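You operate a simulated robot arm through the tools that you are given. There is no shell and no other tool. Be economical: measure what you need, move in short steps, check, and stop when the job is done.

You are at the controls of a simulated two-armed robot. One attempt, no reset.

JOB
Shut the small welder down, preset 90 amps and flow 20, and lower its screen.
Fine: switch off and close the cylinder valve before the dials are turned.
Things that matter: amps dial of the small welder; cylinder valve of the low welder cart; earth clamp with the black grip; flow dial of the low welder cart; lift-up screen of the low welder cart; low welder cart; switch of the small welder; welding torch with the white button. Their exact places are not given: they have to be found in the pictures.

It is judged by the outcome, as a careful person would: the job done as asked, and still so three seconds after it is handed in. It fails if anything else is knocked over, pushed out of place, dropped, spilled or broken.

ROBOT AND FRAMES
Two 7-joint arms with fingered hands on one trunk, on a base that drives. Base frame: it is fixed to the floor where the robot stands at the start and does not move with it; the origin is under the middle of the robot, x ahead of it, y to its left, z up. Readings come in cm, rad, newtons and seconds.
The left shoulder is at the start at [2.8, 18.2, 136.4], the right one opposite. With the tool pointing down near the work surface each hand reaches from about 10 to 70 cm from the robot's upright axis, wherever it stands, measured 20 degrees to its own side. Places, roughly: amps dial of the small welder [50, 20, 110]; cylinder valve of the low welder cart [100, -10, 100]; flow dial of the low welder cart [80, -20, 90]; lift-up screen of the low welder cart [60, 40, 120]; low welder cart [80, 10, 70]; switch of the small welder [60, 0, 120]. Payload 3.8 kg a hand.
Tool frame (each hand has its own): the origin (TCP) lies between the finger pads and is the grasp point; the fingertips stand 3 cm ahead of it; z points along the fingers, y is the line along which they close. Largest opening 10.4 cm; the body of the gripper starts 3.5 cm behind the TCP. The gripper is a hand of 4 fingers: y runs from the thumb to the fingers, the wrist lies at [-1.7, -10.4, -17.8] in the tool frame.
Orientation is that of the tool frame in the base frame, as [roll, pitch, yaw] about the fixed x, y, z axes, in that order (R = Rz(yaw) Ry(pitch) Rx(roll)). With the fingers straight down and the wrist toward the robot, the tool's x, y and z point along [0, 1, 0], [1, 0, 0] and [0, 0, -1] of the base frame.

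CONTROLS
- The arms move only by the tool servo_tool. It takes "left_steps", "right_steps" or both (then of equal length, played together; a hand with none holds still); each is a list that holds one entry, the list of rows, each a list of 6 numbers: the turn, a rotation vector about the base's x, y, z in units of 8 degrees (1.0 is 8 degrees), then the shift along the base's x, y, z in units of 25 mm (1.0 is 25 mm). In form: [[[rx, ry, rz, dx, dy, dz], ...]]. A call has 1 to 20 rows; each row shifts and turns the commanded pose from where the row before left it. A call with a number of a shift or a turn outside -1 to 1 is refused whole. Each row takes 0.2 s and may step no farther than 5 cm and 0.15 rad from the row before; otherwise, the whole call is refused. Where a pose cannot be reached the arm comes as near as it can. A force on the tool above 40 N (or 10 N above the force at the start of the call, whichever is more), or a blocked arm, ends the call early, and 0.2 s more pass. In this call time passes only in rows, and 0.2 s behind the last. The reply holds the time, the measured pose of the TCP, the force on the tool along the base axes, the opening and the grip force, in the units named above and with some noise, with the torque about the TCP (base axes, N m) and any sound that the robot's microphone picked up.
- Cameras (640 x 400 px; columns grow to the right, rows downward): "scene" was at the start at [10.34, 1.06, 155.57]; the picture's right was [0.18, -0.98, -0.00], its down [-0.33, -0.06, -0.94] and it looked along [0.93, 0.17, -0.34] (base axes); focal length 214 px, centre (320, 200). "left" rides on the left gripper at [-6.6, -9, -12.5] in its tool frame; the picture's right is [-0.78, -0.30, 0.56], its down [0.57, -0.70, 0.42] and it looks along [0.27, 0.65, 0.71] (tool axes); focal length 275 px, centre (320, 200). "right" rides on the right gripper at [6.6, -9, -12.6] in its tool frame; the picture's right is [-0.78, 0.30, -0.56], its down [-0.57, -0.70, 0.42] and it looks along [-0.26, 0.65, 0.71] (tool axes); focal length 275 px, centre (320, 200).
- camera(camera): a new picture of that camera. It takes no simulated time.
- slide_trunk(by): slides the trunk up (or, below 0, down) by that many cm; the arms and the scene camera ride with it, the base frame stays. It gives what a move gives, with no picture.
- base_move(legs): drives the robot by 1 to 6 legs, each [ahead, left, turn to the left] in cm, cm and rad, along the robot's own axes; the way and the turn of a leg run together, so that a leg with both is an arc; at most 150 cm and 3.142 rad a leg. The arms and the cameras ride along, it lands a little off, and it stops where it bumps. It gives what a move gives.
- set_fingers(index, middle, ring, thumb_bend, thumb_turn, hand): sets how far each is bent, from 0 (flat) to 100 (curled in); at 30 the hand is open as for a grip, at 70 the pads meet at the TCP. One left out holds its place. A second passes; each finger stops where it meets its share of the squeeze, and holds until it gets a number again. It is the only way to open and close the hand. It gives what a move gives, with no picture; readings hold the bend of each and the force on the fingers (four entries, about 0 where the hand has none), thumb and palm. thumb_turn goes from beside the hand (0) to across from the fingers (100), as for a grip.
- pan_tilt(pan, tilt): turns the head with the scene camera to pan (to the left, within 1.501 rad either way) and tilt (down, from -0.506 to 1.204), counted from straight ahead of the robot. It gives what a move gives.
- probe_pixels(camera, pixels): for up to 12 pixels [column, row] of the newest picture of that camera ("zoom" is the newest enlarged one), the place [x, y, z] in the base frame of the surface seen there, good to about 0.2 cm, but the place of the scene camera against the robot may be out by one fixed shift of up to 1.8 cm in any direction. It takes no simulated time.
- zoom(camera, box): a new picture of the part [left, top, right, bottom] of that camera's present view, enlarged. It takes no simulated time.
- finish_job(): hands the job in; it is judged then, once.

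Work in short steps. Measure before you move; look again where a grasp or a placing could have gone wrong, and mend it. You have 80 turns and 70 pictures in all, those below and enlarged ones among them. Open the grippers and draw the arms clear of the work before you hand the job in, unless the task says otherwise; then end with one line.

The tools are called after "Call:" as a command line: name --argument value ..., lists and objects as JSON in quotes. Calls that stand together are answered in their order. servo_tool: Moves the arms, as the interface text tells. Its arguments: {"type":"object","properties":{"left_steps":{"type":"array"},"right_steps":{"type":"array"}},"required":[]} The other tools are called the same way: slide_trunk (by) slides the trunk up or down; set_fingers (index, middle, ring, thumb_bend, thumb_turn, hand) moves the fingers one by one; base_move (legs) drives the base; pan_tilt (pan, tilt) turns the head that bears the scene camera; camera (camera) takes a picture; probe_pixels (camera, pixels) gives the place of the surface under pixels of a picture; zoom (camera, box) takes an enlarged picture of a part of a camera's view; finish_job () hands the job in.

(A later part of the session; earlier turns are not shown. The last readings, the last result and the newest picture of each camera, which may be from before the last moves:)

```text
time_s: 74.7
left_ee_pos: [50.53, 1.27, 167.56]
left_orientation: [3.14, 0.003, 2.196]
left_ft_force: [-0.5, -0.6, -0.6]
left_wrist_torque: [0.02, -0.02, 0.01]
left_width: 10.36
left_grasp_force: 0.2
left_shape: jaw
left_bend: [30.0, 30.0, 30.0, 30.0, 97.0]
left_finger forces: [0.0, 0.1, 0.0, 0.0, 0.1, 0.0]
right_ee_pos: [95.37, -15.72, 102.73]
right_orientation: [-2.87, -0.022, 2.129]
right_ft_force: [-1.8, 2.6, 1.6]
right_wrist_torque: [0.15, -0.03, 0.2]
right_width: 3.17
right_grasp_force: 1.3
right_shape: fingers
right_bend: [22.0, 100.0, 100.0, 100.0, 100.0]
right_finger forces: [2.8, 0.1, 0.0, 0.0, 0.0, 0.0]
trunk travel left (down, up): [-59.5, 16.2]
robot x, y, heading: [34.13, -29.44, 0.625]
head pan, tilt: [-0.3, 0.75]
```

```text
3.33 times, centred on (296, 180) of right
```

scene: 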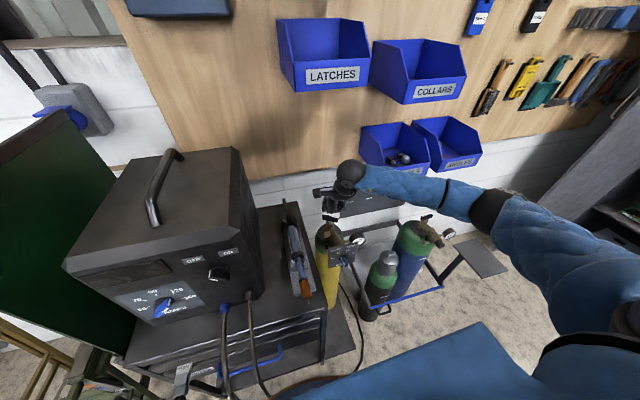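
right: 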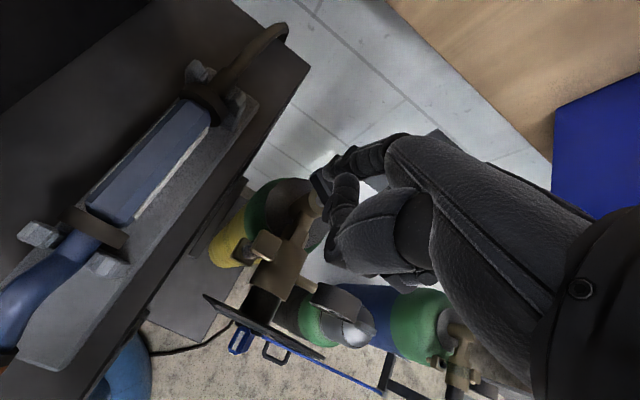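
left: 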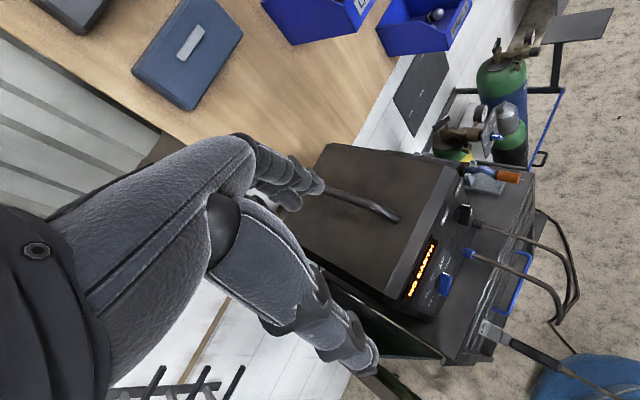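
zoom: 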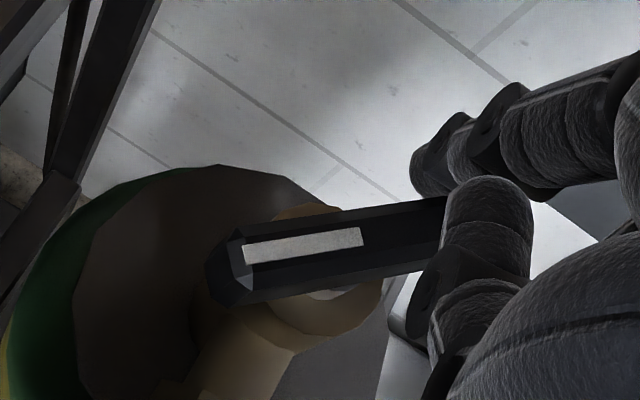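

The handle is turning easily. I probe its bar ends for the angle.

Call:
probe_pixels --camera "zoom" --pixels '[[250, 255], [355, 237], [430, 215], [225, 275]]'

Call:
servo_tool --right_steps '[[[0, 0, 0, 0.18, -0.22, 0], [0, 0, 0, 0.1, -0.28, 0], [0, 0, 0, 0.05, -0.28, 0]]]'

Call:
zoom --camera "right" --box '[200, 120, 392, 240]'

```text
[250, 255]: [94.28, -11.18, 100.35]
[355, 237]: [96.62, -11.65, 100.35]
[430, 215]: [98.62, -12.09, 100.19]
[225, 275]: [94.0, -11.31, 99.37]
```

```text
time_s: 75.5
left_ee_pos: [50.7, 0.99, 167.63]
left_orientation: [3.14, 0.002, 2.195]
left_ft_force: [0.0, 0.8, -1.2]
left_wrist_torque: [0.0, 0.03, 0.03]
left_width: 10.35
left_grasp_force: 0.0
left_shape: jaw
left_bend: [30.0, 30.0, 30.0, 30.0, 97.0]
left_finger forces: [0.1, 0.0, 0.0, 0.1, 0.1, 0.0]
right_ee_pos: [96.27, -17.78, 102.5]
right_orientation: [-2.869, -0.022, 2.13]
right_ft_force: [1.2, -0.2, -0.5]
right_wrist_torque: [-0.01, 0.0, -0.09]
right_width: 3.17
right_grasp_force: 0.8
right_shape: fingers
right_bend: [22.0, 100.0, 100.0, 100.0, 100.0]
right_finger forces: [1.2, 0.0, 0.0, 0.1, 0.0, 0.0]
trunk travel left (down, up): [-59.5, 16.2]
robot x, y, heading: [33.95, -29.26, 0.626]
head pan, tilt: [-0.3, 0.75]
```

```text
3.33 times, centred on (296, 180) of right
```

zoom: 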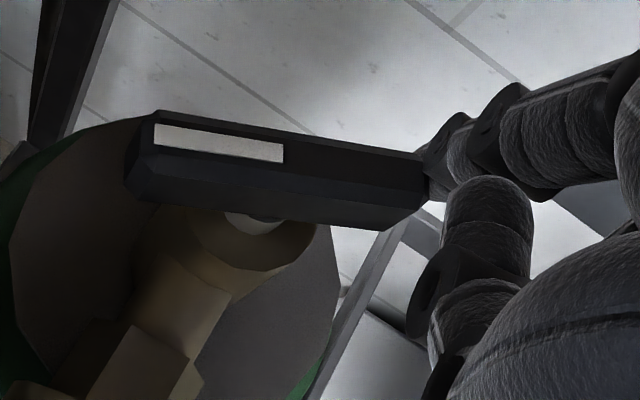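

Call:
probe_pixels --camera "zoom" --pixels '[[165, 140], [280, 152], [405, 175]]'

Call:
servo_tool --right_steps '[[[0, 0, 0, -0.02, -0.26, 0], [0, 0, 0, -0.1, -0.26, 0]]]'

Call:
zoom --camera "right" --box '[160, 100, 352, 220]'

```text
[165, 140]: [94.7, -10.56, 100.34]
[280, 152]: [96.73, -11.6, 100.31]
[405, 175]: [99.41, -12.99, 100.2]
```

```text
time_s: 76.1
left_ee_pos: [50.65, 1.09, 167.72]
left_orientation: [3.139, 0.004, 2.195]
left_ft_force: [-0.2, -0.2, 0.2]
left_wrist_torque: [0.01, 0.02, -0.03]
left_width: 10.38
left_grasp_force: 0.0
left_shape: jaw
left_bend: [30.0, 30.0, 30.0, 30.0, 97.0]
left_finger forces: [0.0, 0.0, 0.0, 0.1, 0.0, 0.1]
right_ee_pos: [95.82, -18.94, 102.62]
right_orientation: [-2.871, -0.022, 2.135]
right_ft_force: [-0.1, -0.1, -0.2]
right_wrist_torque: [-0.01, 0.01, -0.01]
right_width: 3.15
right_grasp_force: 0.0
right_shape: fingers
right_bend: [22.0, 100.0, 100.0, 100.0, 100.0]
right_finger forces: [0.0, 0.0, 0.0, 0.0, 0.1, 0.0]
trunk travel left (down, up): [-59.5, 16.2]
robot x, y, heading: [33.91, -29.73, 0.63]
head pan, tilt: [-0.3, 0.75]
```

```text
3.33 times, centred on (256, 160) of right
```

zoom: 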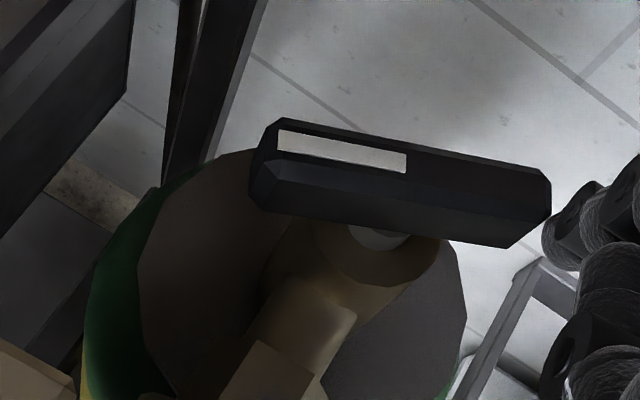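

The pointer has turned ~117° clockwise (to ≈153°, left-front, the CLOSED side) and the finger slipped past the tail's end. I reposition behind the tail and test whether it is at its stop.

Call:
servo_tool --right_steps '[[[0, 0, 0, 0.65, 0, 0], [0, 0, 0, 0, 1, 0], [0, 0, 0, 0, 0.3, 0], [0, 0, 0, -0.7, 0, 0], [0, 0, 0, -0.1, -0.3, 0], [0, 0, 0, -0.15, -0.3, 0]]]'

Call:
zoom --camera "right" --box '[180, 110, 372, 230]'

```text
time_s: 77.5
left_ee_pos: [50.67, 1.29, 167.6]
left_orientation: [3.14, 0.005, 2.194]
left_ft_force: [0.1, -0.9, 0.3]
left_wrist_torque: [-0.01, -0.02, -0.03]
left_width: 10.38
left_grasp_force: 0.1
left_shape: jaw
left_bend: [30.0, 30.0, 30.0, 30.0, 97.0]
left_finger forces: [0.0, 0.1, 0.0, 0.0, 0.1, 0.1]
right_ee_pos: [95.03, -17.03, 102.64]
right_orientation: [-2.869, -0.024, 2.133]
right_ft_force: [2.9, 3.7, 0.5]
right_wrist_torque: [0.09, -0.09, 0.04]
right_width: 3.34
right_grasp_force: 1.8
right_shape: fingers
right_bend: [20.0, 100.0, 100.0, 100.0, 100.0]
right_finger forces: [4.0, 0.1, 0.0, 0.1, 0.1, 0.1]
trunk travel left (down, up): [-59.5, 16.2]
robot x, y, heading: [33.97, -29.08, 0.628]
head pan, tilt: [-0.3, 0.75]
```

```text
3.33 times, centred on (276, 170) of right
```

zoom: 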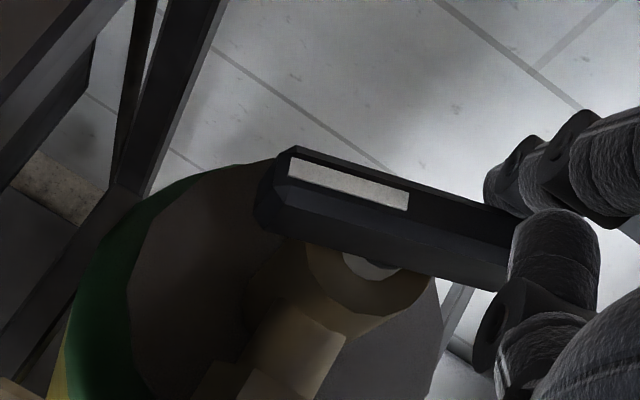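

Call:
probe_pixels --camera "zoom" --pixels '[[292, 165], [407, 202], [505, 222]]'

Call:
servo_tool --right_steps '[[[0, 0, 0, -0.13, -0.25, 0], [0, 0, 0, -0.13, -0.25, 0]]]'

Call:
zoom --camera "right" --box '[180, 110, 372, 230]'

```text
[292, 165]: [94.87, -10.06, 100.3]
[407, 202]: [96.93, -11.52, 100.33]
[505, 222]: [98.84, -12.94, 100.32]
```

```text
time_s: 78.1
left_ee_pos: [50.53, 1.3, 167.59]
left_orientation: [-3.141, 0.004, 2.196]
left_ft_force: [-0.2, -0.1, -0.4]
left_wrist_torque: [0.04, -0.05, 0.01]
left_width: 10.36
left_grasp_force: 0.1
left_shape: jaw
left_bend: [30.0, 30.0, 30.0, 30.0, 97.0]
left_finger forces: [0.1, 0.0, 0.0, 0.0, 0.0, 0.0]
right_ee_pos: [94.51, -18.23, 102.73]
right_orientation: [-2.873, -0.025, 2.132]
right_ft_force: [3.0, 8.3, 0.8]
right_wrist_torque: [0.24, -0.1, 0.21]
right_width: 3.45
right_grasp_force: 3.4
right_shape: fingers
right_bend: [18.0, 100.0, 100.0, 100.0, 100.0]
right_finger forces: [6.8, 0.0, 0.0, 0.0, 0.0, 0.1]
trunk travel left (down, up): [-59.5, 16.2]
robot x, y, heading: [34.05, -29.43, 0.627]
head pan, tilt: [-0.3, 0.75]
```

```text
3.33 times, centred on (276, 170) of right
```

zoom: 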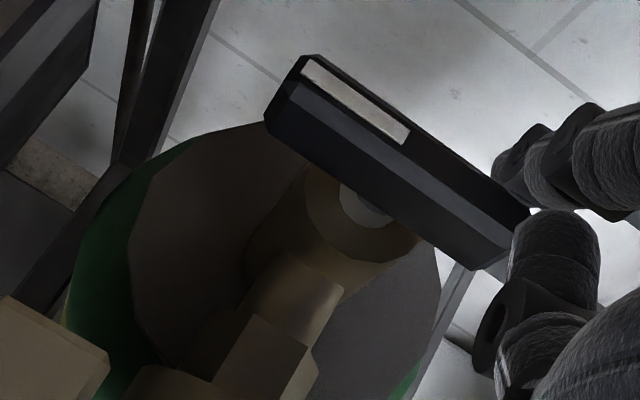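

The handle is still turning (≈126°→~145°), so no stop yet. I continue clockwise in small pushes.

Call:
servo_tool --right_steps '[[[0, 0, 0, -0.12, -0.25, 0], [0, 0, 0, -0.16, -0.25, 0], [0, 0, 0, -0.2, -0.2, 0]]]'

Call:
zoom --camera "right" --box '[180, 90, 404, 230]'

```text
time_s: 78.9
left_ee_pos: [50.79, 1.42, 167.58]
left_orientation: [-3.138, 0.003, 2.198]
left_ft_force: [0.9, -0.1, 0.8]
left_wrist_torque: [0.01, -0.05, 0.02]
left_width: 10.36
left_grasp_force: 0.1
left_shape: jaw
left_bend: [30.0, 30.0, 30.0, 30.0, 97.0]
left_finger forces: [0.0, 0.0, 0.1, 0.0, 0.0, 0.0]
right_ee_pos: [93.46, -19.66, 102.59]
right_orientation: [-2.874, -0.027, 2.134]
right_ft_force: [12.8, 21.2, 1.6]
right_wrist_torque: [0.57, -0.36, 0.49]
right_width: 4.2
right_grasp_force: 9.3
right_shape: fingers
right_bend: [10.0, 100.0, 100.0, 100.0, 100.0]
right_finger forces: [19.2, 0.0, 0.0, 0.0, 0.1, 0.1]
trunk travel left (down, up): [-59.5, 16.2]
robot x, y, heading: [34.21, -29.07, 0.63]
head pan, tilt: [-0.3, 0.75]
```

```text
2.86 times, centred on (292, 160) of right
```

zoom: 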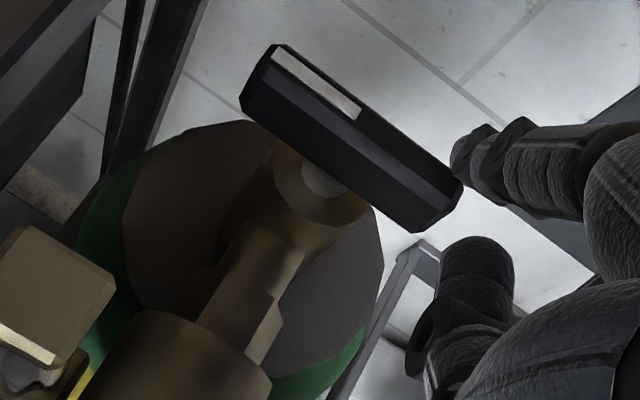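

25 N now and the handle no longer follows: it is at its clockwise stop (closed). I release and lift clear.

Call:
servo_tool --right_steps '[[[0, 0, 0, 0.5, 0.8, 0], [0, 0, 0, 0, 0.3, 0.9], [0, 0, 0, 0, 0, 1], [0, 0, 0, 0, -0.3, 1], [0, 0, 0, 0, -0.8, 1], [0, 0, 0, 0, -0.8, 1], [0, 0, 0, 0, -0.8, 1], [0, 0, 0, 0, -0.8, 1]]]'

Call:
zoom --camera "scene" --box '[300, 200, 380, 250]'

```text
time_s: 80.7
left_ee_pos: [50.48, 0.99, 167.71]
left_orientation: [3.14, 0.005, 2.196]
left_ft_force: [-0.2, -0.5, 0.0]
left_wrist_torque: [-0.04, -0.03, -0.03]
left_width: 10.35
left_grasp_force: 0.0
left_shape: jaw
left_bend: [30.0, 30.0, 30.0, 30.0, 97.0]
left_finger forces: [0.0, 0.0, 0.1, 0.0, 0.0, 0.1]
right_ee_pos: [94.43, -26.27, 119.67]
right_orientation: [-2.87, -0.022, 2.132]
right_ft_force: [-0.8, -0.1, -0.2]
right_wrist_torque: [0.0, -0.02, 0.0]
right_width: 3.18
right_grasp_force: 0.0
right_shape: fingers
right_bend: [22.0, 100.0, 100.0, 100.0, 100.0]
right_finger forces: [0.1, 0.1, 0.1, 0.0, 0.1, 0.0]
trunk travel left (down, up): [-59.5, 16.2]
robot x, y, heading: [33.83, -29.36, 0.627]
head pan, tilt: [-0.3, 0.75]
```

```text
8.00 times, centred on (340, 225) of scene
```

zoom: 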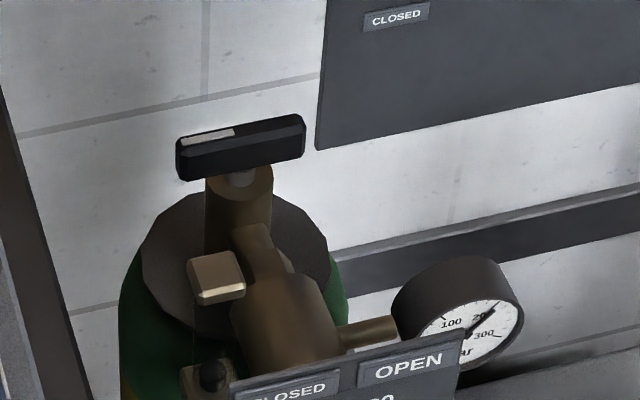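

The handle now points left (CLOSED side). I zoom on the flow dial.

Call:
zoom --camera "scene" --box '[318, 234, 382, 284]'

Call:
probe_pixels --camera "zoom" --pixels '[[320, 200], [200, 200], [250, 150], [300, 150], [350, 250], [300, 250], [250, 250], [350, 200], [350, 150], [400, 200]]'

```text
8.00 times, centred on (350, 259) of scene
```

zoom: 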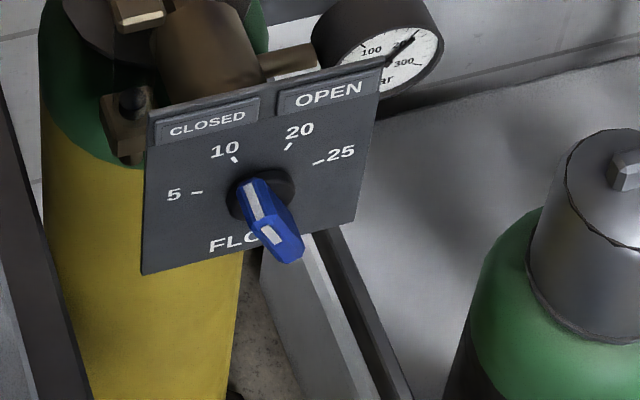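

```text
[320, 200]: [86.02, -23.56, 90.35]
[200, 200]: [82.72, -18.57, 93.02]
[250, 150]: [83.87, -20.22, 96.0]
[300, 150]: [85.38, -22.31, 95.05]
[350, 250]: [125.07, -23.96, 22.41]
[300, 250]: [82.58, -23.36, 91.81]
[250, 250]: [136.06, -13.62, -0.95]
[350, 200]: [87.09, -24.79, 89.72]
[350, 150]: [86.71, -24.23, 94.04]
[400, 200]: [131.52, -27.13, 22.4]
```

I probe the knob and ticks in this zoom for exact angles.

Call:
probe_pixels --camera "zoom" --pixels '[[197, 192], [234, 158], [288, 146], [318, 162], [244, 186], [257, 217], [277, 242], [292, 257], [250, 200], [264, 222], [240, 205]]'

```text
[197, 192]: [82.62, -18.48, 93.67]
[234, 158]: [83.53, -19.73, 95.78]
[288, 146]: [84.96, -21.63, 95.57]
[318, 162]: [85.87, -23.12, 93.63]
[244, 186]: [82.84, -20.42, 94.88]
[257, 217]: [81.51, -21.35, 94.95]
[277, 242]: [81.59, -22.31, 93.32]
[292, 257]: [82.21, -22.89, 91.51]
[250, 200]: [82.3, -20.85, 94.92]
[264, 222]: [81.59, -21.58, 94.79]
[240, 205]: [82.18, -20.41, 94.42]
```

Flow knob: centre ≈ U 65.95, z 94.3 (true), pointer ≈ −28° (10); 20 lies at +25°. I bring the down-pointing finger in front-left of the knob.

Call:
servo_tool --right_steps '[[[0, 0, 0, -0.96, 0.07, -0.2], [0, 0, 0, -0.96, 0.07, -0.2], [0, 0, 0, -0.96, 0.07, -0.2], [0, 0, 0, -0.96, 0.07, -0.2], [0, 0, 0, -0.96, 0.07, -0.2], [0, 0, 0, -0.96, 0.07, -0.2], [0, 0, 0, -0.96, 0.07, -0.2], [0, 0, 0, -0.96, 0.07, -0.2], [0, 0, 0, 0, 0, -1], [0, 0, 0, 0, 0, -1], [0, 0, 0, 0, 0, -1], [0, 0, 0, 0, 0, -1], [0, 0, 0, 0, 0, -1], [0, 0, 0, 0, 0, -1], [0, 0, 0, 0, 0, -1]]]'

Call:
zoom --camera "scene" --box '[300, 220, 396, 280]'

```text
time_s: 83.9
left_ee_pos: [50.59, 1.1, 167.71]
left_orientation: [-3.141, 0.004, 2.196]
left_ft_force: [0.6, 0.7, 0.6]
left_wrist_torque: [-0.03, 0.0, -0.03]
left_width: 10.38
left_grasp_force: 0.0
left_shape: jaw
left_bend: [30.0, 30.0, 30.0, 30.0, 97.0]
left_finger forces: [0.0, 0.0, 0.0, 0.0, 0.1, 0.0]
right_ee_pos: [75.36, -24.8, 98.24]
right_orientation: [-2.871, -0.021, 2.133]
right_ft_force: [-0.3, 0.1, 0.5]
right_wrist_torque: [0.0, 0.01, 0.01]
right_width: 3.15
right_grasp_force: 0.0
right_shape: fingers
right_bend: [22.0, 100.0, 100.0, 100.0, 100.0]
right_finger forces: [0.1, 0.1, 0.0, 0.0, 0.0, 0.0]
trunk travel left (down, up): [-59.5, 16.2]
robot x, y, heading: [34.11, -29.45, 0.626]
head pan, tilt: [-0.3, 0.75]
```

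```text
6.67 times, centred on (348, 250) of scene
```

zoom: 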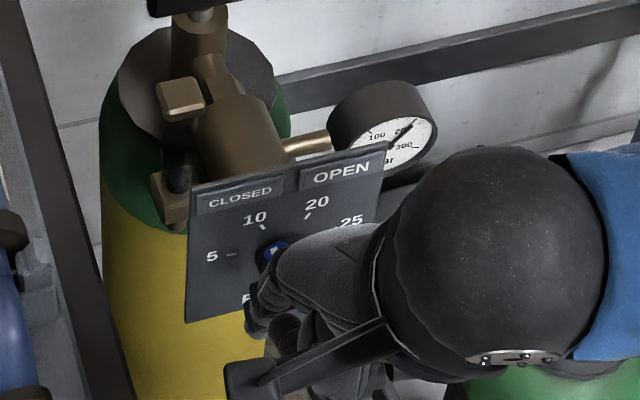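

Call:
probe_pixels --camera "zoom" --pixels '[[255, 325], [258, 305], [265, 290], [248, 318], [285, 325], [300, 330], [272, 248], [262, 332]]'

Call:
camera --camera "right"

```text
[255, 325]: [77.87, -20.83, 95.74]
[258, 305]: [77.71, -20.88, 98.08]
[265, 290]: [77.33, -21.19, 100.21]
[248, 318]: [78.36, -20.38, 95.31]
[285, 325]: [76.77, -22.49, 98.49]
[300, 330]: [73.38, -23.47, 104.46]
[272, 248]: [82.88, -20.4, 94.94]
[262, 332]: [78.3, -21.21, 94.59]
```

```text
11 pictures are left
```

right: 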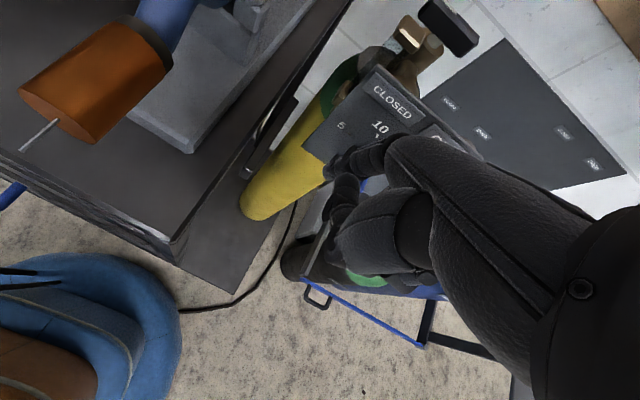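

Tip centre ≈ U 62.5, D 53.1, bottom z≈94.8. I go in 2.9 cm, push right 2.4 cm, then withdraw and lift to look.

Call:
servo_tool --right_steps '[[[0, 0, 0, 0.47, 0.34, 0], [0, 0, 0, 0.47, 0.34, 0], [0, 0, 0, 0.187, -0.26, 0], [0, 0, 0, 0.187, -0.26, 0], [0, 0, 0, 0.187, -0.26, 0]]]'

Call:
servo_tool --right_steps '[[[0, 0, 0, -0.2, 0.28, 0], [0, 0, 0, -0.55, -0.39, 0], [0, 0, 0, -0.55, -0.39, 0], [0, 0, 0, 0, 0, 1], [0, 0, 0, 0, 0, 1], [0, 0, 0, 0, 0, 1], [0, 0, 0, 0.2, -0.8, 1], [0, 0, 0, 0.2, -0.8, 1], [0, 0, 0, 0, 0, 1]]]'

Call:
zoom --camera "scene" --box '[318, 234, 382, 284]'

```text
time_s: 85.1
left_ee_pos: [50.46, 1.02, 167.63]
left_orientation: [3.14, 0.003, 2.195]
left_ft_force: [-0.9, 0.1, -0.2]
left_wrist_torque: [-0.03, 0.01, 0.04]
left_width: 10.35
left_grasp_force: 0.0
left_shape: jaw
left_bend: [30.0, 30.0, 30.0, 30.0, 97.0]
left_finger forces: [0.0, 0.0, 0.0, 0.1, 0.0, 0.0]
right_ee_pos: [79.01, -24.9, 98.5]
right_orientation: [-2.873, -0.025, 2.135]
right_ft_force: [-3.7, 3.9, 6.1]
right_wrist_torque: [0.36, -0.16, 0.27]
right_width: 3.18
right_grasp_force: 3.5
right_shape: fingers
right_bend: [22.0, 100.0, 100.0, 100.0, 100.0]
right_finger forces: [7.2, 0.0, 0.0, 0.0, 0.0, 0.1]
trunk travel left (down, up): [-59.5, 16.2]
robot x, y, heading: [33.69, -29.54, 0.626]
head pan, tilt: [-0.3, 0.75]
```

```text
time_s: 87.1
left_ee_pos: [50.55, 1.21, 167.68]
left_orientation: [3.141, 0.004, 2.195]
left_ft_force: [0.2, 0.6, -0.1]
left_wrist_torque: [0.01, 0.01, 0.01]
left_width: 10.39
left_grasp_force: 0.2
left_shape: jaw
left_bend: [30.0, 30.0, 30.0, 30.0, 97.0]
left_finger forces: [0.0, 0.1, 0.0, 0.1, 0.0, 0.0]
right_ee_pos: [76.98, -30.26, 113.41]
right_orientation: [-2.87, -0.023, 2.134]
right_ft_force: [-0.7, 0.7, -0.9]
right_wrist_torque: [-0.01, 0.0, 0.02]
right_width: 3.15
right_grasp_force: 0.1
right_shape: fingers
right_bend: [22.0, 100.0, 100.0, 100.0, 100.0]
right_finger forces: [0.1, 0.0, 0.0, 0.1, 0.0, 0.0]
trunk travel left (down, up): [-59.5, 16.2]
robot x, y, heading: [33.65, -29.03, 0.619]
head pan, tilt: [-0.3, 0.75]
```

```text
8.00 times, centred on (350, 259) of scene
```

zoom: 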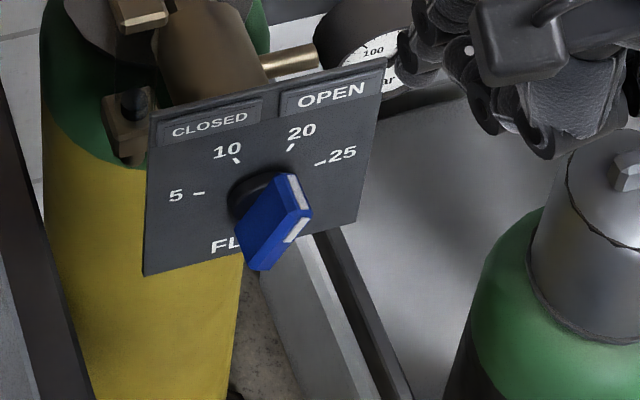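

The knob turned clockwise. I probe to get its angle.

Call:
probe_pixels --camera "zoom" --pixels '[[306, 214], [298, 228], [289, 241], [262, 266], [252, 258], [290, 180], [300, 205], [201, 192], [238, 160], [290, 147], [320, 163]]'

```text
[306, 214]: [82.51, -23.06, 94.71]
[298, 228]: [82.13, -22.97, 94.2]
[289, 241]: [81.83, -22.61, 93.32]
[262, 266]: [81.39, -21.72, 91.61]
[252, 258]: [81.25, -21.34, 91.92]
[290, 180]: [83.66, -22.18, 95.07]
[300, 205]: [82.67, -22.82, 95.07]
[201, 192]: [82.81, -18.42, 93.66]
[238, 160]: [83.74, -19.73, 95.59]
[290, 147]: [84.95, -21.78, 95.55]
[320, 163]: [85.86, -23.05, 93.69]
```

The flow pointer measures ≈+28.8° with the same probing offset that gave −28.5° at "10" — it sits at 20. Now to the amps dial: back off 12 cm, then left 45 cm.

Call:
base_move --legs '[[-12, 0, 0], [0, 45, 0]]'

Call:
pan_tilt --pan -0.2 --tilt 0.75

Call:
camera --camera "scene"

```text
time_s: 90.7
left_ee_pos: [14.42, 30.62, 167.67]
left_orientation: [3.139, 0.003, 2.194]
left_ft_force: [-0.2, 0.2, 0.3]
left_wrist_torque: [0.01, -0.03, 0.03]
left_width: 10.36
left_grasp_force: 0.1
left_shape: jaw
left_bend: [30.0, 30.0, 30.0, 30.0, 97.0]
left_finger forces: [0.1, 0.0, 0.1, 0.1, 0.0, 0.1]
right_ee_pos: [40.75, -0.89, 113.46]
right_orientation: [-2.872, -0.021, 2.13]
right_ft_force: [-0.4, -1.0, -0.2]
right_wrist_torque: [0.0, -0.02, -0.02]
right_width: 3.17
right_grasp_force: 0.0
right_shape: fingers
right_bend: [22.0, 100.0, 100.0, 100.0, 100.0]
right_finger forces: [0.0, 0.0, 0.0, 0.0, 0.0, 0.1]
trunk travel left (down, up): [-59.5, 16.2]
robot x, y, heading: [-2.49, -0.04, 0.627]
head pan, tilt: [-0.3, 0.75]
```

```text
time_s: 91.3
left_ee_pos: [14.47, 30.58, 167.56]
left_orientation: [3.14, 0.003, 2.193]
left_ft_force: [-0.2, 0.1, 0.0]
left_wrist_torque: [-0.01, 0.0, 0.02]
left_width: 10.38
left_grasp_force: 0.1
left_shape: jaw
left_bend: [30.0, 30.0, 30.0, 30.0, 97.0]
left_finger forces: [0.0, 0.1, 0.0, 0.0, 0.0, 0.0]
right_ee_pos: [40.79, -0.8, 113.38]
right_orientation: [-2.871, -0.023, 2.127]
right_ft_force: [0.5, 0.2, 0.1]
right_wrist_torque: [-0.01, 0.01, 0.0]
right_width: 3.16
right_grasp_force: 0.0
right_shape: fingers
right_bend: [22.0, 100.0, 100.0, 100.0, 100.0]
right_finger forces: [0.1, 0.0, 0.1, 0.0, 0.0, 0.0]
trunk travel left (down, up): [-59.5, 16.2]
robot x, y, heading: [-2.15, 0.09, 0.626]
head pan, tilt: [-0.201, 0.75]
```

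```text
9 pictures are left
```

scene: 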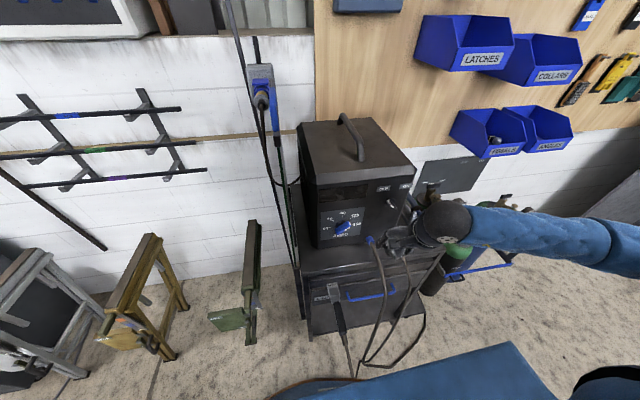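

Tip at about D 38.8, U 22.9. I approach right of the amps knob, go in to D≈49.5, and push left to U≈17.7, then withdraw.

Call:
servo_tool --right_steps '[[[0, 0, 0, 0.65, 0.81, -0.28], [0, 0, 0, 0.65, 0.81, -0.28], [0, 0, 0, 0.65, 0.81, -0.28], [0, 0, 0, 0.52, 0.37, 0], [0, 0, 0, 0.52, 0.37, 0], [0, 0, 0, -0.18, 0.252, 0], [0, 0, 0, -0.18, 0.252, 0], [0, 0, 0, -0.18, 0.252, 0]]]'

Call:
camera --camera "right"

```text
time_s: 93.2
left_ee_pos: [14.51, 30.46, 167.69]
left_orientation: [3.14, 0.002, 2.192]
left_ft_force: [-0.7, 0.1, -0.8]
left_wrist_torque: [0.0, 0.02, 0.04]
left_width: 10.4
left_grasp_force: 0.0
left_shape: jaw
left_bend: [30.0, 30.0, 30.0, 30.0, 97.0]
left_finger forces: [0.1, 0.1, 0.0, 0.1, 0.0, 0.0]
right_ee_pos: [47.18, 8.67, 111.36]
right_orientation: [-2.87, -0.02, 2.127]
right_ft_force: [2.0, -5.0, 1.1]
right_wrist_torque: [-0.03, -0.17, -0.34]
right_width: 3.15
right_grasp_force: 2.8
right_shape: fingers
right_bend: [22.0, 100.0, 100.0, 100.0, 100.0]
right_finger forces: [5.3, 0.1, 0.1, 0.0, 0.0, 0.1]
trunk travel left (down, up): [-59.5, 16.2]
robot x, y, heading: [-2.13, 0.31, 0.622]
head pan, tilt: [-0.201, 0.75]
```

```text
8 pictures are left
```

right: 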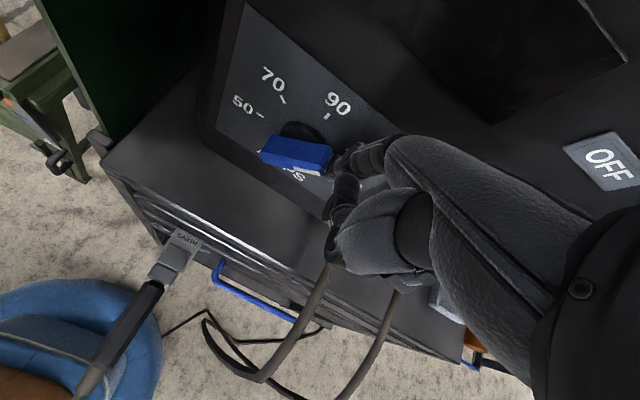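

Contact at 5 N; the hand camera sees the knob at (295,155). I probe ends to get the angle.

Call:
probe_pixels --camera "right" --pixels '[[264, 152], [293, 170], [318, 174], [329, 165], [300, 140], [270, 138], [326, 118], [285, 100], [260, 114], [325, 150]]'

```text
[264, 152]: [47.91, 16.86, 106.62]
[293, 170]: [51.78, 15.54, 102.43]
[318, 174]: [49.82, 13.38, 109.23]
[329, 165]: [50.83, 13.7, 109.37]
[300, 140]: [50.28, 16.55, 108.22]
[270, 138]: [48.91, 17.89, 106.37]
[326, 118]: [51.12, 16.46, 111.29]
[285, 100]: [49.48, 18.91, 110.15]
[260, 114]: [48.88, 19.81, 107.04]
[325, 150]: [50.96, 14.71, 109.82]
```

Pointer still ≈50°+, contact just begun. Geometry says a finger-centre at U≈17.85 brings it upright: I push ~0.95 cm more.

Call:
servo_tool --right_steps '[[[0, 0, 0, -0.11, 0.155, 0], [0, 0, 0, -0.11, 0.155, 0], [0, 0, 0, -0.02, 0.03, 0]]]'

Call:
camera --camera "right"

```text
time_s: 94.0
left_ee_pos: [14.35, 30.1, 167.81]
left_orientation: [3.138, -0.001, 2.191]
left_ft_force: [0.3, 0.1, 0.4]
left_wrist_torque: [0.01, 0.0, -0.01]
left_width: 10.36
left_grasp_force: 0.1
left_shape: jaw
left_bend: [30.0, 30.0, 30.0, 30.0, 97.0]
left_finger forces: [0.0, 0.0, 0.1, 0.0, 0.1, 0.0]
right_ee_pos: [46.57, 9.4, 111.52]
right_orientation: [-2.88, -0.022, 2.125]
right_ft_force: [11.4, -23.3, 26.5]
right_wrist_torque: [0.79, -1.41, -1.53]
right_width: 3.21
right_grasp_force: 16.6
right_shape: fingers
right_bend: [21.0, 100.0, 100.0, 100.0, 100.0]
right_finger forces: [32.7, 0.0, 0.0, 0.1, 0.1, 0.0]
trunk travel left (down, up): [-59.5, 16.2]
robot x, y, heading: [-2.29, 0.23, 0.623]
head pan, tilt: [-0.201, 0.75]
```

```text
7 pictures are left
```

right: 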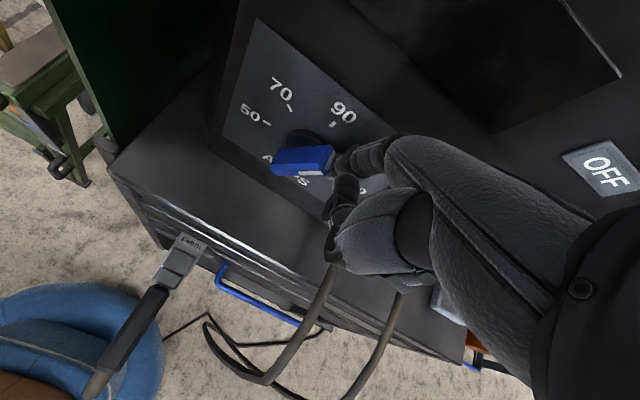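

37 N with an upward part: the finger was on the wing's end cap. I back off right 2 cm, lower 1.3 cm, and push again on its flank.

Call:
servo_tool --right_steps '[[[0, 0, 0, 0.23, -0.325, 0], [0, 0, 0, 0.23, -0.325, 0], [0, 0, 0, 0, 0, -0.52], [0, 0, 0, -0.116, 0.163, 0], [0, 0, 0, -0.116, 0.163, 0], [0, 0, 0, -0.116, 0.163, 0], [0, 0, 0, -0.116, 0.163, 0]]]'

Call:
camera --camera "right"

```text
time_s: 95.5
left_ee_pos: [14.49, 30.79, 167.58]
left_orientation: [3.141, 0.005, 2.194]
left_ft_force: [-0.5, 0.1, 0.1]
left_wrist_torque: [-0.02, -0.01, 0.02]
left_width: 10.39
left_grasp_force: 0.0
left_shape: jaw
left_bend: [30.0, 30.0, 30.0, 30.0, 97.0]
left_finger forces: [0.0, 0.1, 0.0, 0.0, 0.1, 0.0]
right_ee_pos: [46.04, 10.1, 110.0]
right_orientation: [-2.869, -0.026, 2.133]
right_ft_force: [0.9, -4.4, 1.1]
right_wrist_torque: [0.01, -0.06, -0.17]
right_width: 3.12
right_grasp_force: 2.0
right_shape: fingers
right_bend: [23.0, 100.0, 100.0, 100.0, 100.0]
right_finger forces: [4.2, 0.0, 0.0, 0.0, 0.0, 0.0]
trunk travel left (down, up): [-59.5, 16.2]
robot x, y, heading: [-2.47, 0.32, 0.622]
head pan, tilt: [-0.201, 0.75]
```

```text
6 pictures are left
```

right: 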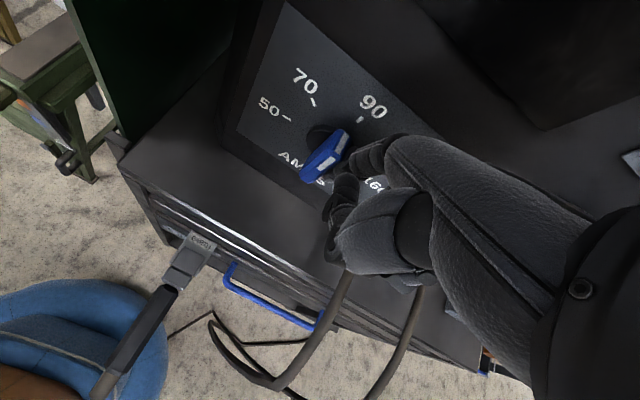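

The dial turned well. I probe for its angle.

Call:
probe_pixels --camera "right" --pixels '[[345, 140], [339, 157], [330, 164], [312, 181], [303, 175], [335, 133], [340, 150], [360, 120], [314, 102], [287, 118], [322, 168]]'

```text
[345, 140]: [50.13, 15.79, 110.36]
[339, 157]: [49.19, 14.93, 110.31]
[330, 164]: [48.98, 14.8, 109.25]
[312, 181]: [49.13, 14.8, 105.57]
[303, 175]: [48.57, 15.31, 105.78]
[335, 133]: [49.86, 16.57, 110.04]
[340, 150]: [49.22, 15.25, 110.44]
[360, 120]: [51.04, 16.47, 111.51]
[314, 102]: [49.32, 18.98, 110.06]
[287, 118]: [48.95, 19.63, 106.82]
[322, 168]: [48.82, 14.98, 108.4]
```

The pointer is upright within ~2° of the 90 tick. I release to the right, withdraw the right hand up and back, then shift the base right and ahead for the screen.

Call:
servo_tool --right_steps '[[[0, 0, 0, 0.35, -0.49, 0], [0, 0, 0, -0.8, -0.57, 0], [0, 0, 0, -0.8, -0.57, 0], [0, 0, 0, -0.8, -0.57, 0.5], [0, 0, 0, -0.8, -0.57, 0.5], [0, 0, 0, -0.8, -0.57, 0.5], [0, 0, 0, -0.8, -0.57, 0.5]]]'

Call:
base_move --legs '[[0, -18, 0], [8, 0, 0]]'

Call:
set_fingers --hand "left" --index 100 --middle 100 --ring 100 --thumb_bend 100

Call:
pan_tilt --pan 0.25 --tilt 0.7

Call:
camera --camera "scene"

```text
time_s: 97.2
left_ee_pos: [14.55, 30.58, 167.68]
left_orientation: [3.14, 0.003, 2.194]
left_ft_force: [0.4, -0.2, 0.6]
left_wrist_torque: [-0.01, 0.0, -0.04]
left_width: 10.38
left_grasp_force: 0.1
left_shape: jaw
left_bend: [30.0, 30.0, 30.0, 30.0, 97.0]
left_finger forces: [0.0, 0.0, 0.1, 0.1, 0.1, 0.0]
right_ee_pos: [35.4, 0.22, 114.8]
right_orientation: [-2.869, -0.023, 2.13]
right_ft_force: [1.0, 0.8, -0.1]
right_wrist_torque: [-0.02, 0.0, -0.02]
right_width: 3.14
right_grasp_force: 0.1
right_shape: fingers
right_bend: [22.0, 100.0, 100.0, 100.0, 100.0]
right_finger forces: [0.0, 0.0, 0.0, 0.1, 0.0, 0.0]
right hand out of reach, approached as far as the arm can: row 7
trunk travel left (down, up): [-59.5, 16.2]
robot x, y, heading: [-2.53, 0.29, 0.623]
head pan, tilt: [-0.201, 0.75]
```

```text
time_s: 99.3
left_ee_pos: [31.88, 20.48, 167.65]
left_orientation: [-3.141, 0.001, 2.19]
left_ft_force: [0.0, 0.2, 0.1]
left_wrist_torque: [-0.02, 0.01, -0.02]
left_width: 10.34
left_grasp_force: 0.0
left_shape: jaw
left_bend: [30.0, 30.0, 30.0, 30.0, 97.0]
left_finger forces: [0.0, 0.0, 0.0, 0.0, 0.1, 0.1]
right_ee_pos: [52.52, -9.96, 114.87]
right_orientation: [-2.868, -0.022, 2.128]
right_ft_force: [0.6, -0.8, -0.9]
right_wrist_torque: [0.01, 0.04, -0.01]
right_width: 3.14
right_grasp_force: 0.0
right_shape: fingers
right_bend: [22.0, 100.0, 100.0, 100.0, 100.0]
right_finger forces: [0.0, 0.0, 0.0, 0.1, 0.0, 0.0]
trunk travel left (down, up): [-59.5, 16.2]
robot x, y, heading: [14.83, -10.23, 0.624]
head pan, tilt: [-0.201, 0.75]
```

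```text
time_s: 100.3
left_ee_pos: [31.59, 20.51, 167.7]
left_orientation: [3.142, 0.004, 2.19]
left_ft_force: [0.6, -0.2, -0.2]
left_wrist_torque: [0.0, 0.01, 0.03]
left_width: 0.35
left_grasp_force: 0.1
left_shape: fingers
left_bend: [82.0, 100.0, 100.0, 96.0, 97.0]
left_finger forces: [0.0, 0.0, 0.1, 0.0, 0.1, 0.1]
right_ee_pos: [52.48, -9.85, 114.89]
right_orientation: [-2.869, -0.023, 2.127]
right_ft_force: [-0.9, 0.0, 0.3]
right_wrist_torque: [-0.04, 0.03, 0.0]
right_width: 3.16
right_grasp_force: 0.0
right_shape: fingers
right_bend: [22.0, 100.0, 100.0, 100.0, 100.0]
right_finger forces: [0.0, 0.1, 0.0, 0.0, 0.0, 0.1]
trunk travel left (down, up): [-59.5, 16.2]
robot x, y, heading: [14.73, -10.18, 0.622]
head pan, tilt: [-0.201, 0.75]
```

```text
time_s: 101.2
left_ee_pos: [31.66, 20.58, 167.59]
left_orientation: [3.139, 0.004, 2.19]
left_ft_force: [0.8, -0.2, 0.6]
left_wrist_torque: [-0.01, -0.03, 0.02]
left_width: 0.1
left_grasp_force: 0.0
left_shape: fingers
left_bend: [87.0, 100.0, 100.0, 100.0, 97.0]
left_finger forces: [0.0, 0.1, 0.1, 0.0, 0.0, 0.0]
right_ee_pos: [52.38, -9.92, 114.82]
right_orientation: [-2.869, -0.022, 2.127]
right_ft_force: [-0.5, -0.1, 0.2]
right_wrist_torque: [0.01, 0.02, 0.02]
right_width: 3.11
right_grasp_force: 0.1
right_shape: fingers
right_bend: [22.0, 100.0, 100.0, 100.0, 100.0]
right_finger forces: [0.0, 0.0, 0.0, 0.0, 0.1, 0.0]
trunk travel left (down, up): [-59.5, 16.2]
robot x, y, heading: [15.01, -9.95, 0.617]
head pan, tilt: [0.25, 0.7]
```

```text
5 pictures are left
```

scene: 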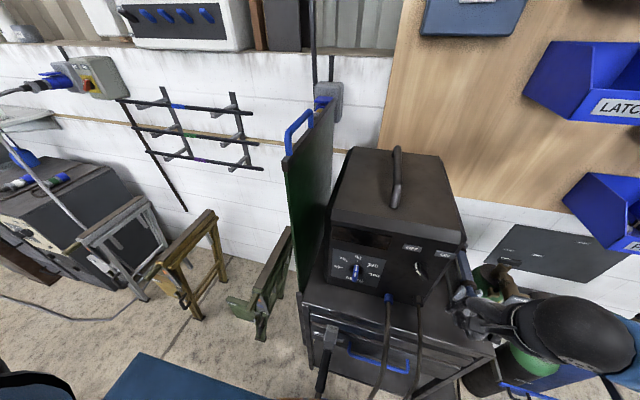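

Amps dial upright at (355,270). The screen handle arches from (288,135) to (311,113); I probe it and the screen.

Call:
probe_pixels --camera "scene" --pixels '[[288, 132], [298, 122], [308, 112], [289, 148], [312, 122], [288, 160], [328, 103], [332, 190], [300, 270], [304, 300], [296, 200]]'

```text
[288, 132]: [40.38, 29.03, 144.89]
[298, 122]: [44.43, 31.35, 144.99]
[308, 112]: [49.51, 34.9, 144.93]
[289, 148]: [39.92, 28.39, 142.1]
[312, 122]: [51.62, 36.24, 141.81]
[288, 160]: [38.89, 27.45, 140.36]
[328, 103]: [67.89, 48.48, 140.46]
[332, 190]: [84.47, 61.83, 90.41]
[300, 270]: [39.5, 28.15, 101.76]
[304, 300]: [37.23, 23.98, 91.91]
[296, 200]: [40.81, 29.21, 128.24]
```

I move the left fist over the handle's middle (46,33) and press down slowly.

Call:
servo_tool --left_steps '[[[0, 0, 0, 0.9, 0.83, 0], [0, 0, 0, 0.9, 0.83, 0], [0, 0, 0, 0.9, 0.83, -0.4], [0, 0, 0, 0.9, 0.83, -0.6], [0, 0, 0, 0.9, 0.83, -0.8], [0, 0, 0, 0.9, 0.83, -0.8]]]'

Call:
servo_tool --left_steps '[[[0, 0, 0, 0, 0, -0.5], [0, 0, 0, 0, 0, -0.5], [0, 0, 0, 0, 0, -0.5], [0, 0, 0, 0, 0, -0.5], [0, 0, 0, 0, 0, -0.5], [0, 0, 0, 0, 0, -0.5], [0, 0, 0, 0, 0, -0.5], [0, 0, 0, 0, 0, -0.5], [0, 0, 0, 0, 0, -0.5], [0, 0, 0, 0, 0, -0.5], [0, 0, 0, 0, 0, -0.5], [0, 0, 0, 0, 0, -0.5]]]'

```text
time_s: 102.6
left_ee_pos: [45.22, 32.93, 161.05]
left_orientation: [-3.141, 0.003, 2.191]
left_ft_force: [-0.7, 0.6, -0.8]
left_wrist_torque: [-0.03, 0.01, 0.02]
left_width: 0.11
left_grasp_force: 0.0
left_shape: fingers
left_bend: [88.0, 100.0, 100.0, 100.0, 97.0]
left_finger forces: [0.0, 0.0, 0.1, 0.0, 0.1, 0.0]
right_ee_pos: [52.55, -9.86, 114.74]
right_orientation: [-2.867, -0.022, 2.127]
right_ft_force: [0.0, 1.0, 0.2]
right_wrist_torque: [0.0, 0.0, 0.0]
right_width: 3.15
right_grasp_force: 0.0
right_shape: fingers
right_bend: [22.0, 100.0, 100.0, 100.0, 100.0]
right_finger forces: [0.1, 0.0, 0.0, 0.0, 0.0, 0.1]
trunk travel left (down, up): [-59.5, 16.2]
robot x, y, heading: [14.63, -10.09, 0.618]
head pan, tilt: [0.25, 0.7]
```

```text
time_s: 105.2
left_ee_pos: [45.2, 33.0, 146.22]
left_orientation: [3.138, 0.004, 2.191]
left_ft_force: [-0.8, -0.4, 1.5]
left_wrist_torque: [0.03, -0.03, 0.02]
left_width: 0.02
left_grasp_force: 0.1
left_shape: fingers
left_bend: [90.0, 100.0, 100.0, 100.0, 97.0]
left_finger forces: [0.0, 0.0, 0.0, 0.0, 0.0, 0.0]
right_ee_pos: [52.43, -9.89, 114.82]
right_orientation: [-2.87, -0.022, 2.125]
right_ft_force: [-0.7, 0.6, -0.5]
right_wrist_torque: [-0.02, 0.01, 0.0]
right_width: 3.16
right_grasp_force: 0.1
right_shape: fingers
right_bend: [22.0, 100.0, 100.0, 100.0, 100.0]
right_finger forces: [0.0, 0.0, 0.0, 0.0, 0.0, 0.0]
trunk travel left (down, up): [-59.5, 16.2]
robot x, y, heading: [14.91, -10.04, 0.623]
head pan, tilt: [0.25, 0.7]
```

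At z 146 contact barely begins (1.5 N). I keep pressing down.

Call:
servo_tool --left_steps '[[[0, 0, 0, 0, 0, -0.5], [0, 0, 0, 0, 0, -0.5], [0, 0, 0, 0, 0, -0.5], [0, 0, 0, 0, 0, -0.5], [0, 0, 0, 0, 0, -0.5], [0, 0, 0, 0, 0, -0.5]]]'

Call:
camera --camera "scene"

```text
time_s: 106.6
left_ee_pos: [45.18, 32.92, 138.59]
left_orientation: [-3.141, 0.003, 2.19]
left_ft_force: [0.1, -0.7, 2.7]
left_wrist_torque: [0.01, -0.03, -0.04]
left_width: 0.0
left_grasp_force: 0.1
left_shape: fingers
left_bend: [91.0, 100.0, 100.0, 100.0, 97.0]
left_finger forces: [0.1, 0.1, 0.1, 0.0, 0.0, 0.0]
right_ee_pos: [52.41, -10.03, 114.99]
right_orientation: [-2.869, -0.022, 2.127]
right_ft_force: [-0.6, -0.1, 0.2]
right_wrist_torque: [-0.05, 0.04, -0.01]
right_width: 3.16
right_grasp_force: 0.0
right_shape: fingers
right_bend: [22.0, 100.0, 100.0, 100.0, 100.0]
right_finger forces: [0.0, 0.1, 0.0, 0.1, 0.0, 0.1]
trunk travel left (down, up): [-59.5, 16.2]
robot x, y, heading: [15.0, -9.91, 0.621]
head pan, tilt: [0.25, 0.7]
```

```text
4 pictures are left
```

scene: 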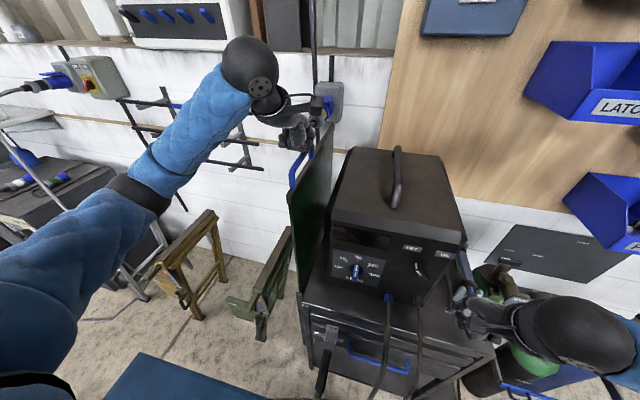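

The screen slides down with the fist (handle now at (293,170)). I continue pressing down.

Call:
servo_tool --left_steps '[[[0, 0, 0, 0, 0, -0.6], [0, 0, 0, 0, 0, -0.6], [0, 0, 0, 0, 0, -0.6], [0, 0, 0, 0, 0, -0.6], [0, 0, 0, 0, 0, -0.6], [0, 0, 0, 0, 0, -0.6], [0, 0, 0, 0, 0, -0.6], [0, 0, 0, 0, 0, -0.6], [0, 0, 0, 0, 0, -0.6], [0, 0, 0, 0, 0, -0.6], [0, 0, 0, 0, 0, -0.6], [0, 0, 0, 0, 0, -0.6]]]'

```text
time_s: 109.2
left_ee_pos: [45.05, 33.03, 120.5]
left_orientation: [-3.141, 0.002, 2.19]
left_ft_force: [0.3, 0.5, 1.7]
left_wrist_torque: [0.03, -0.05, 0.01]
left_width: 0.0
left_grasp_force: 0.0
left_shape: fingers
left_bend: [91.0, 100.0, 100.0, 100.0, 97.0]
left_finger forces: [0.0, 0.0, 0.0, 0.0, 0.0, 0.1]
right_ee_pos: [52.42, -9.9, 114.79]
right_orientation: [-2.871, -0.023, 2.126]
right_ft_force: [-1.0, -0.3, -0.8]
right_wrist_torque: [0.01, 0.02, 0.02]
right_width: 3.14
right_grasp_force: 0.1
right_shape: fingers
right_bend: [22.0, 100.0, 100.0, 100.0, 100.0]
right_finger forces: [0.0, 0.0, 0.0, 0.1, 0.0, 0.0]
trunk travel left (down, up): [-59.5, 16.2]
robot x, y, heading: [14.87, -9.98, 0.622]
head pan, tilt: [0.25, 0.7]
```

Still moving freely (1.7 N). I press on down.

Call:
servo_tool --left_steps '[[[0, 0, 0, 0, 0, -0.6], [0, 0, 0, 0, 0, -0.6], [0, 0, 0, 0, 0, -0.6], [0, 0, 0, 0, 0, -0.6], [0, 0, 0, 0, 0, -0.6], [0, 0, 0, 0, 0, -0.6], [0, 0, 0, 0, 0, -0.6], [0, 0, 0, 0, 0, -0.6]]]'

Call:
camera --camera "scene"

```text
time_s: 111.0
left_ee_pos: [45.26, 33.12, 108.45]
left_orientation: [3.139, 0.001, 2.19]
left_ft_force: [0.2, -0.5, 2.0]
left_wrist_torque: [0.02, -0.06, -0.06]
left_width: 0.02
left_grasp_force: 0.1
left_shape: fingers
left_bend: [92.0, 100.0, 100.0, 100.0, 97.0]
left_finger forces: [0.0, 0.1, 0.0, 0.0, 0.0, 0.1]
right_ee_pos: [52.52, -9.94, 114.86]
right_orientation: [-2.871, -0.025, 2.127]
right_ft_force: [-0.4, -0.2, 0.1]
right_wrist_torque: [0.03, 0.02, 0.0]
right_width: 3.15
right_grasp_force: 0.0
right_shape: fingers
right_bend: [22.0, 100.0, 100.0, 100.0, 100.0]
right_finger forces: [0.0, 0.1, 0.0, 0.1, 0.0, 0.1]
trunk travel left (down, up): [-59.5, 16.2]
robot x, y, heading: [14.9, -9.53, 0.614]
head pan, tilt: [0.25, 0.7]
```

```text
3 pictures are left
```

scene: 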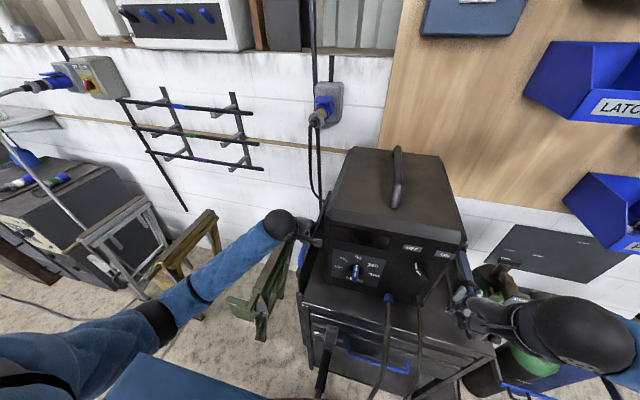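

Screen is nearly at cart level. I continue in small steps until it meets its stop.

Call:
servo_tool --left_steps '[[[0, 0, 0, 0, 0, -0.4], [0, 0, 0, 0, 0, -0.4], [0, 0, 0, 0, 0, -0.4], [0, 0, 0, 0, 0, -0.4], [0, 0, 0, 0, 0, -0.4], [0, 0, 0, 0, 0, -0.4]]]'

```text
time_s: 112.1
left_ee_pos: [45.95, 32.74, 105.42]
left_orientation: [3.117, 0.017, 2.178]
left_ft_force: [-3.7, -11.1, 15.4]
left_wrist_torque: [0.2, -0.34, -0.26]
left_width: 0.13
left_grasp_force: 5.2
left_shape: fingers
left_bend: [94.0, 100.0, 100.0, 100.0, 97.0]
left_finger forces: [0.1, 9.5, 0.1, 0.0, 0.0, 0.1]
right_ee_pos: [52.37, -10.13, 114.89]
right_orientation: [-2.869, -0.023, 2.127]
right_ft_force: [0.2, 0.2, 0.0]
right_wrist_torque: [-0.04, 0.02, 0.01]
right_width: 3.13
right_grasp_force: 0.1
right_shape: fingers
right_bend: [22.0, 100.0, 100.0, 100.0, 100.0]
right_finger forces: [0.1, 0.1, 0.0, 0.0, 0.1, 0.0]
trunk travel left (down, up): [-59.5, 16.2]
robot x, y, heading: [14.62, -9.91, 0.621]
head pan, tilt: [0.25, 0.7]
stopped in row 5 (left hand): the force on the tool passed its limit at 45 N (the readings are from after the stop); the commanded pose is now the measured one
```

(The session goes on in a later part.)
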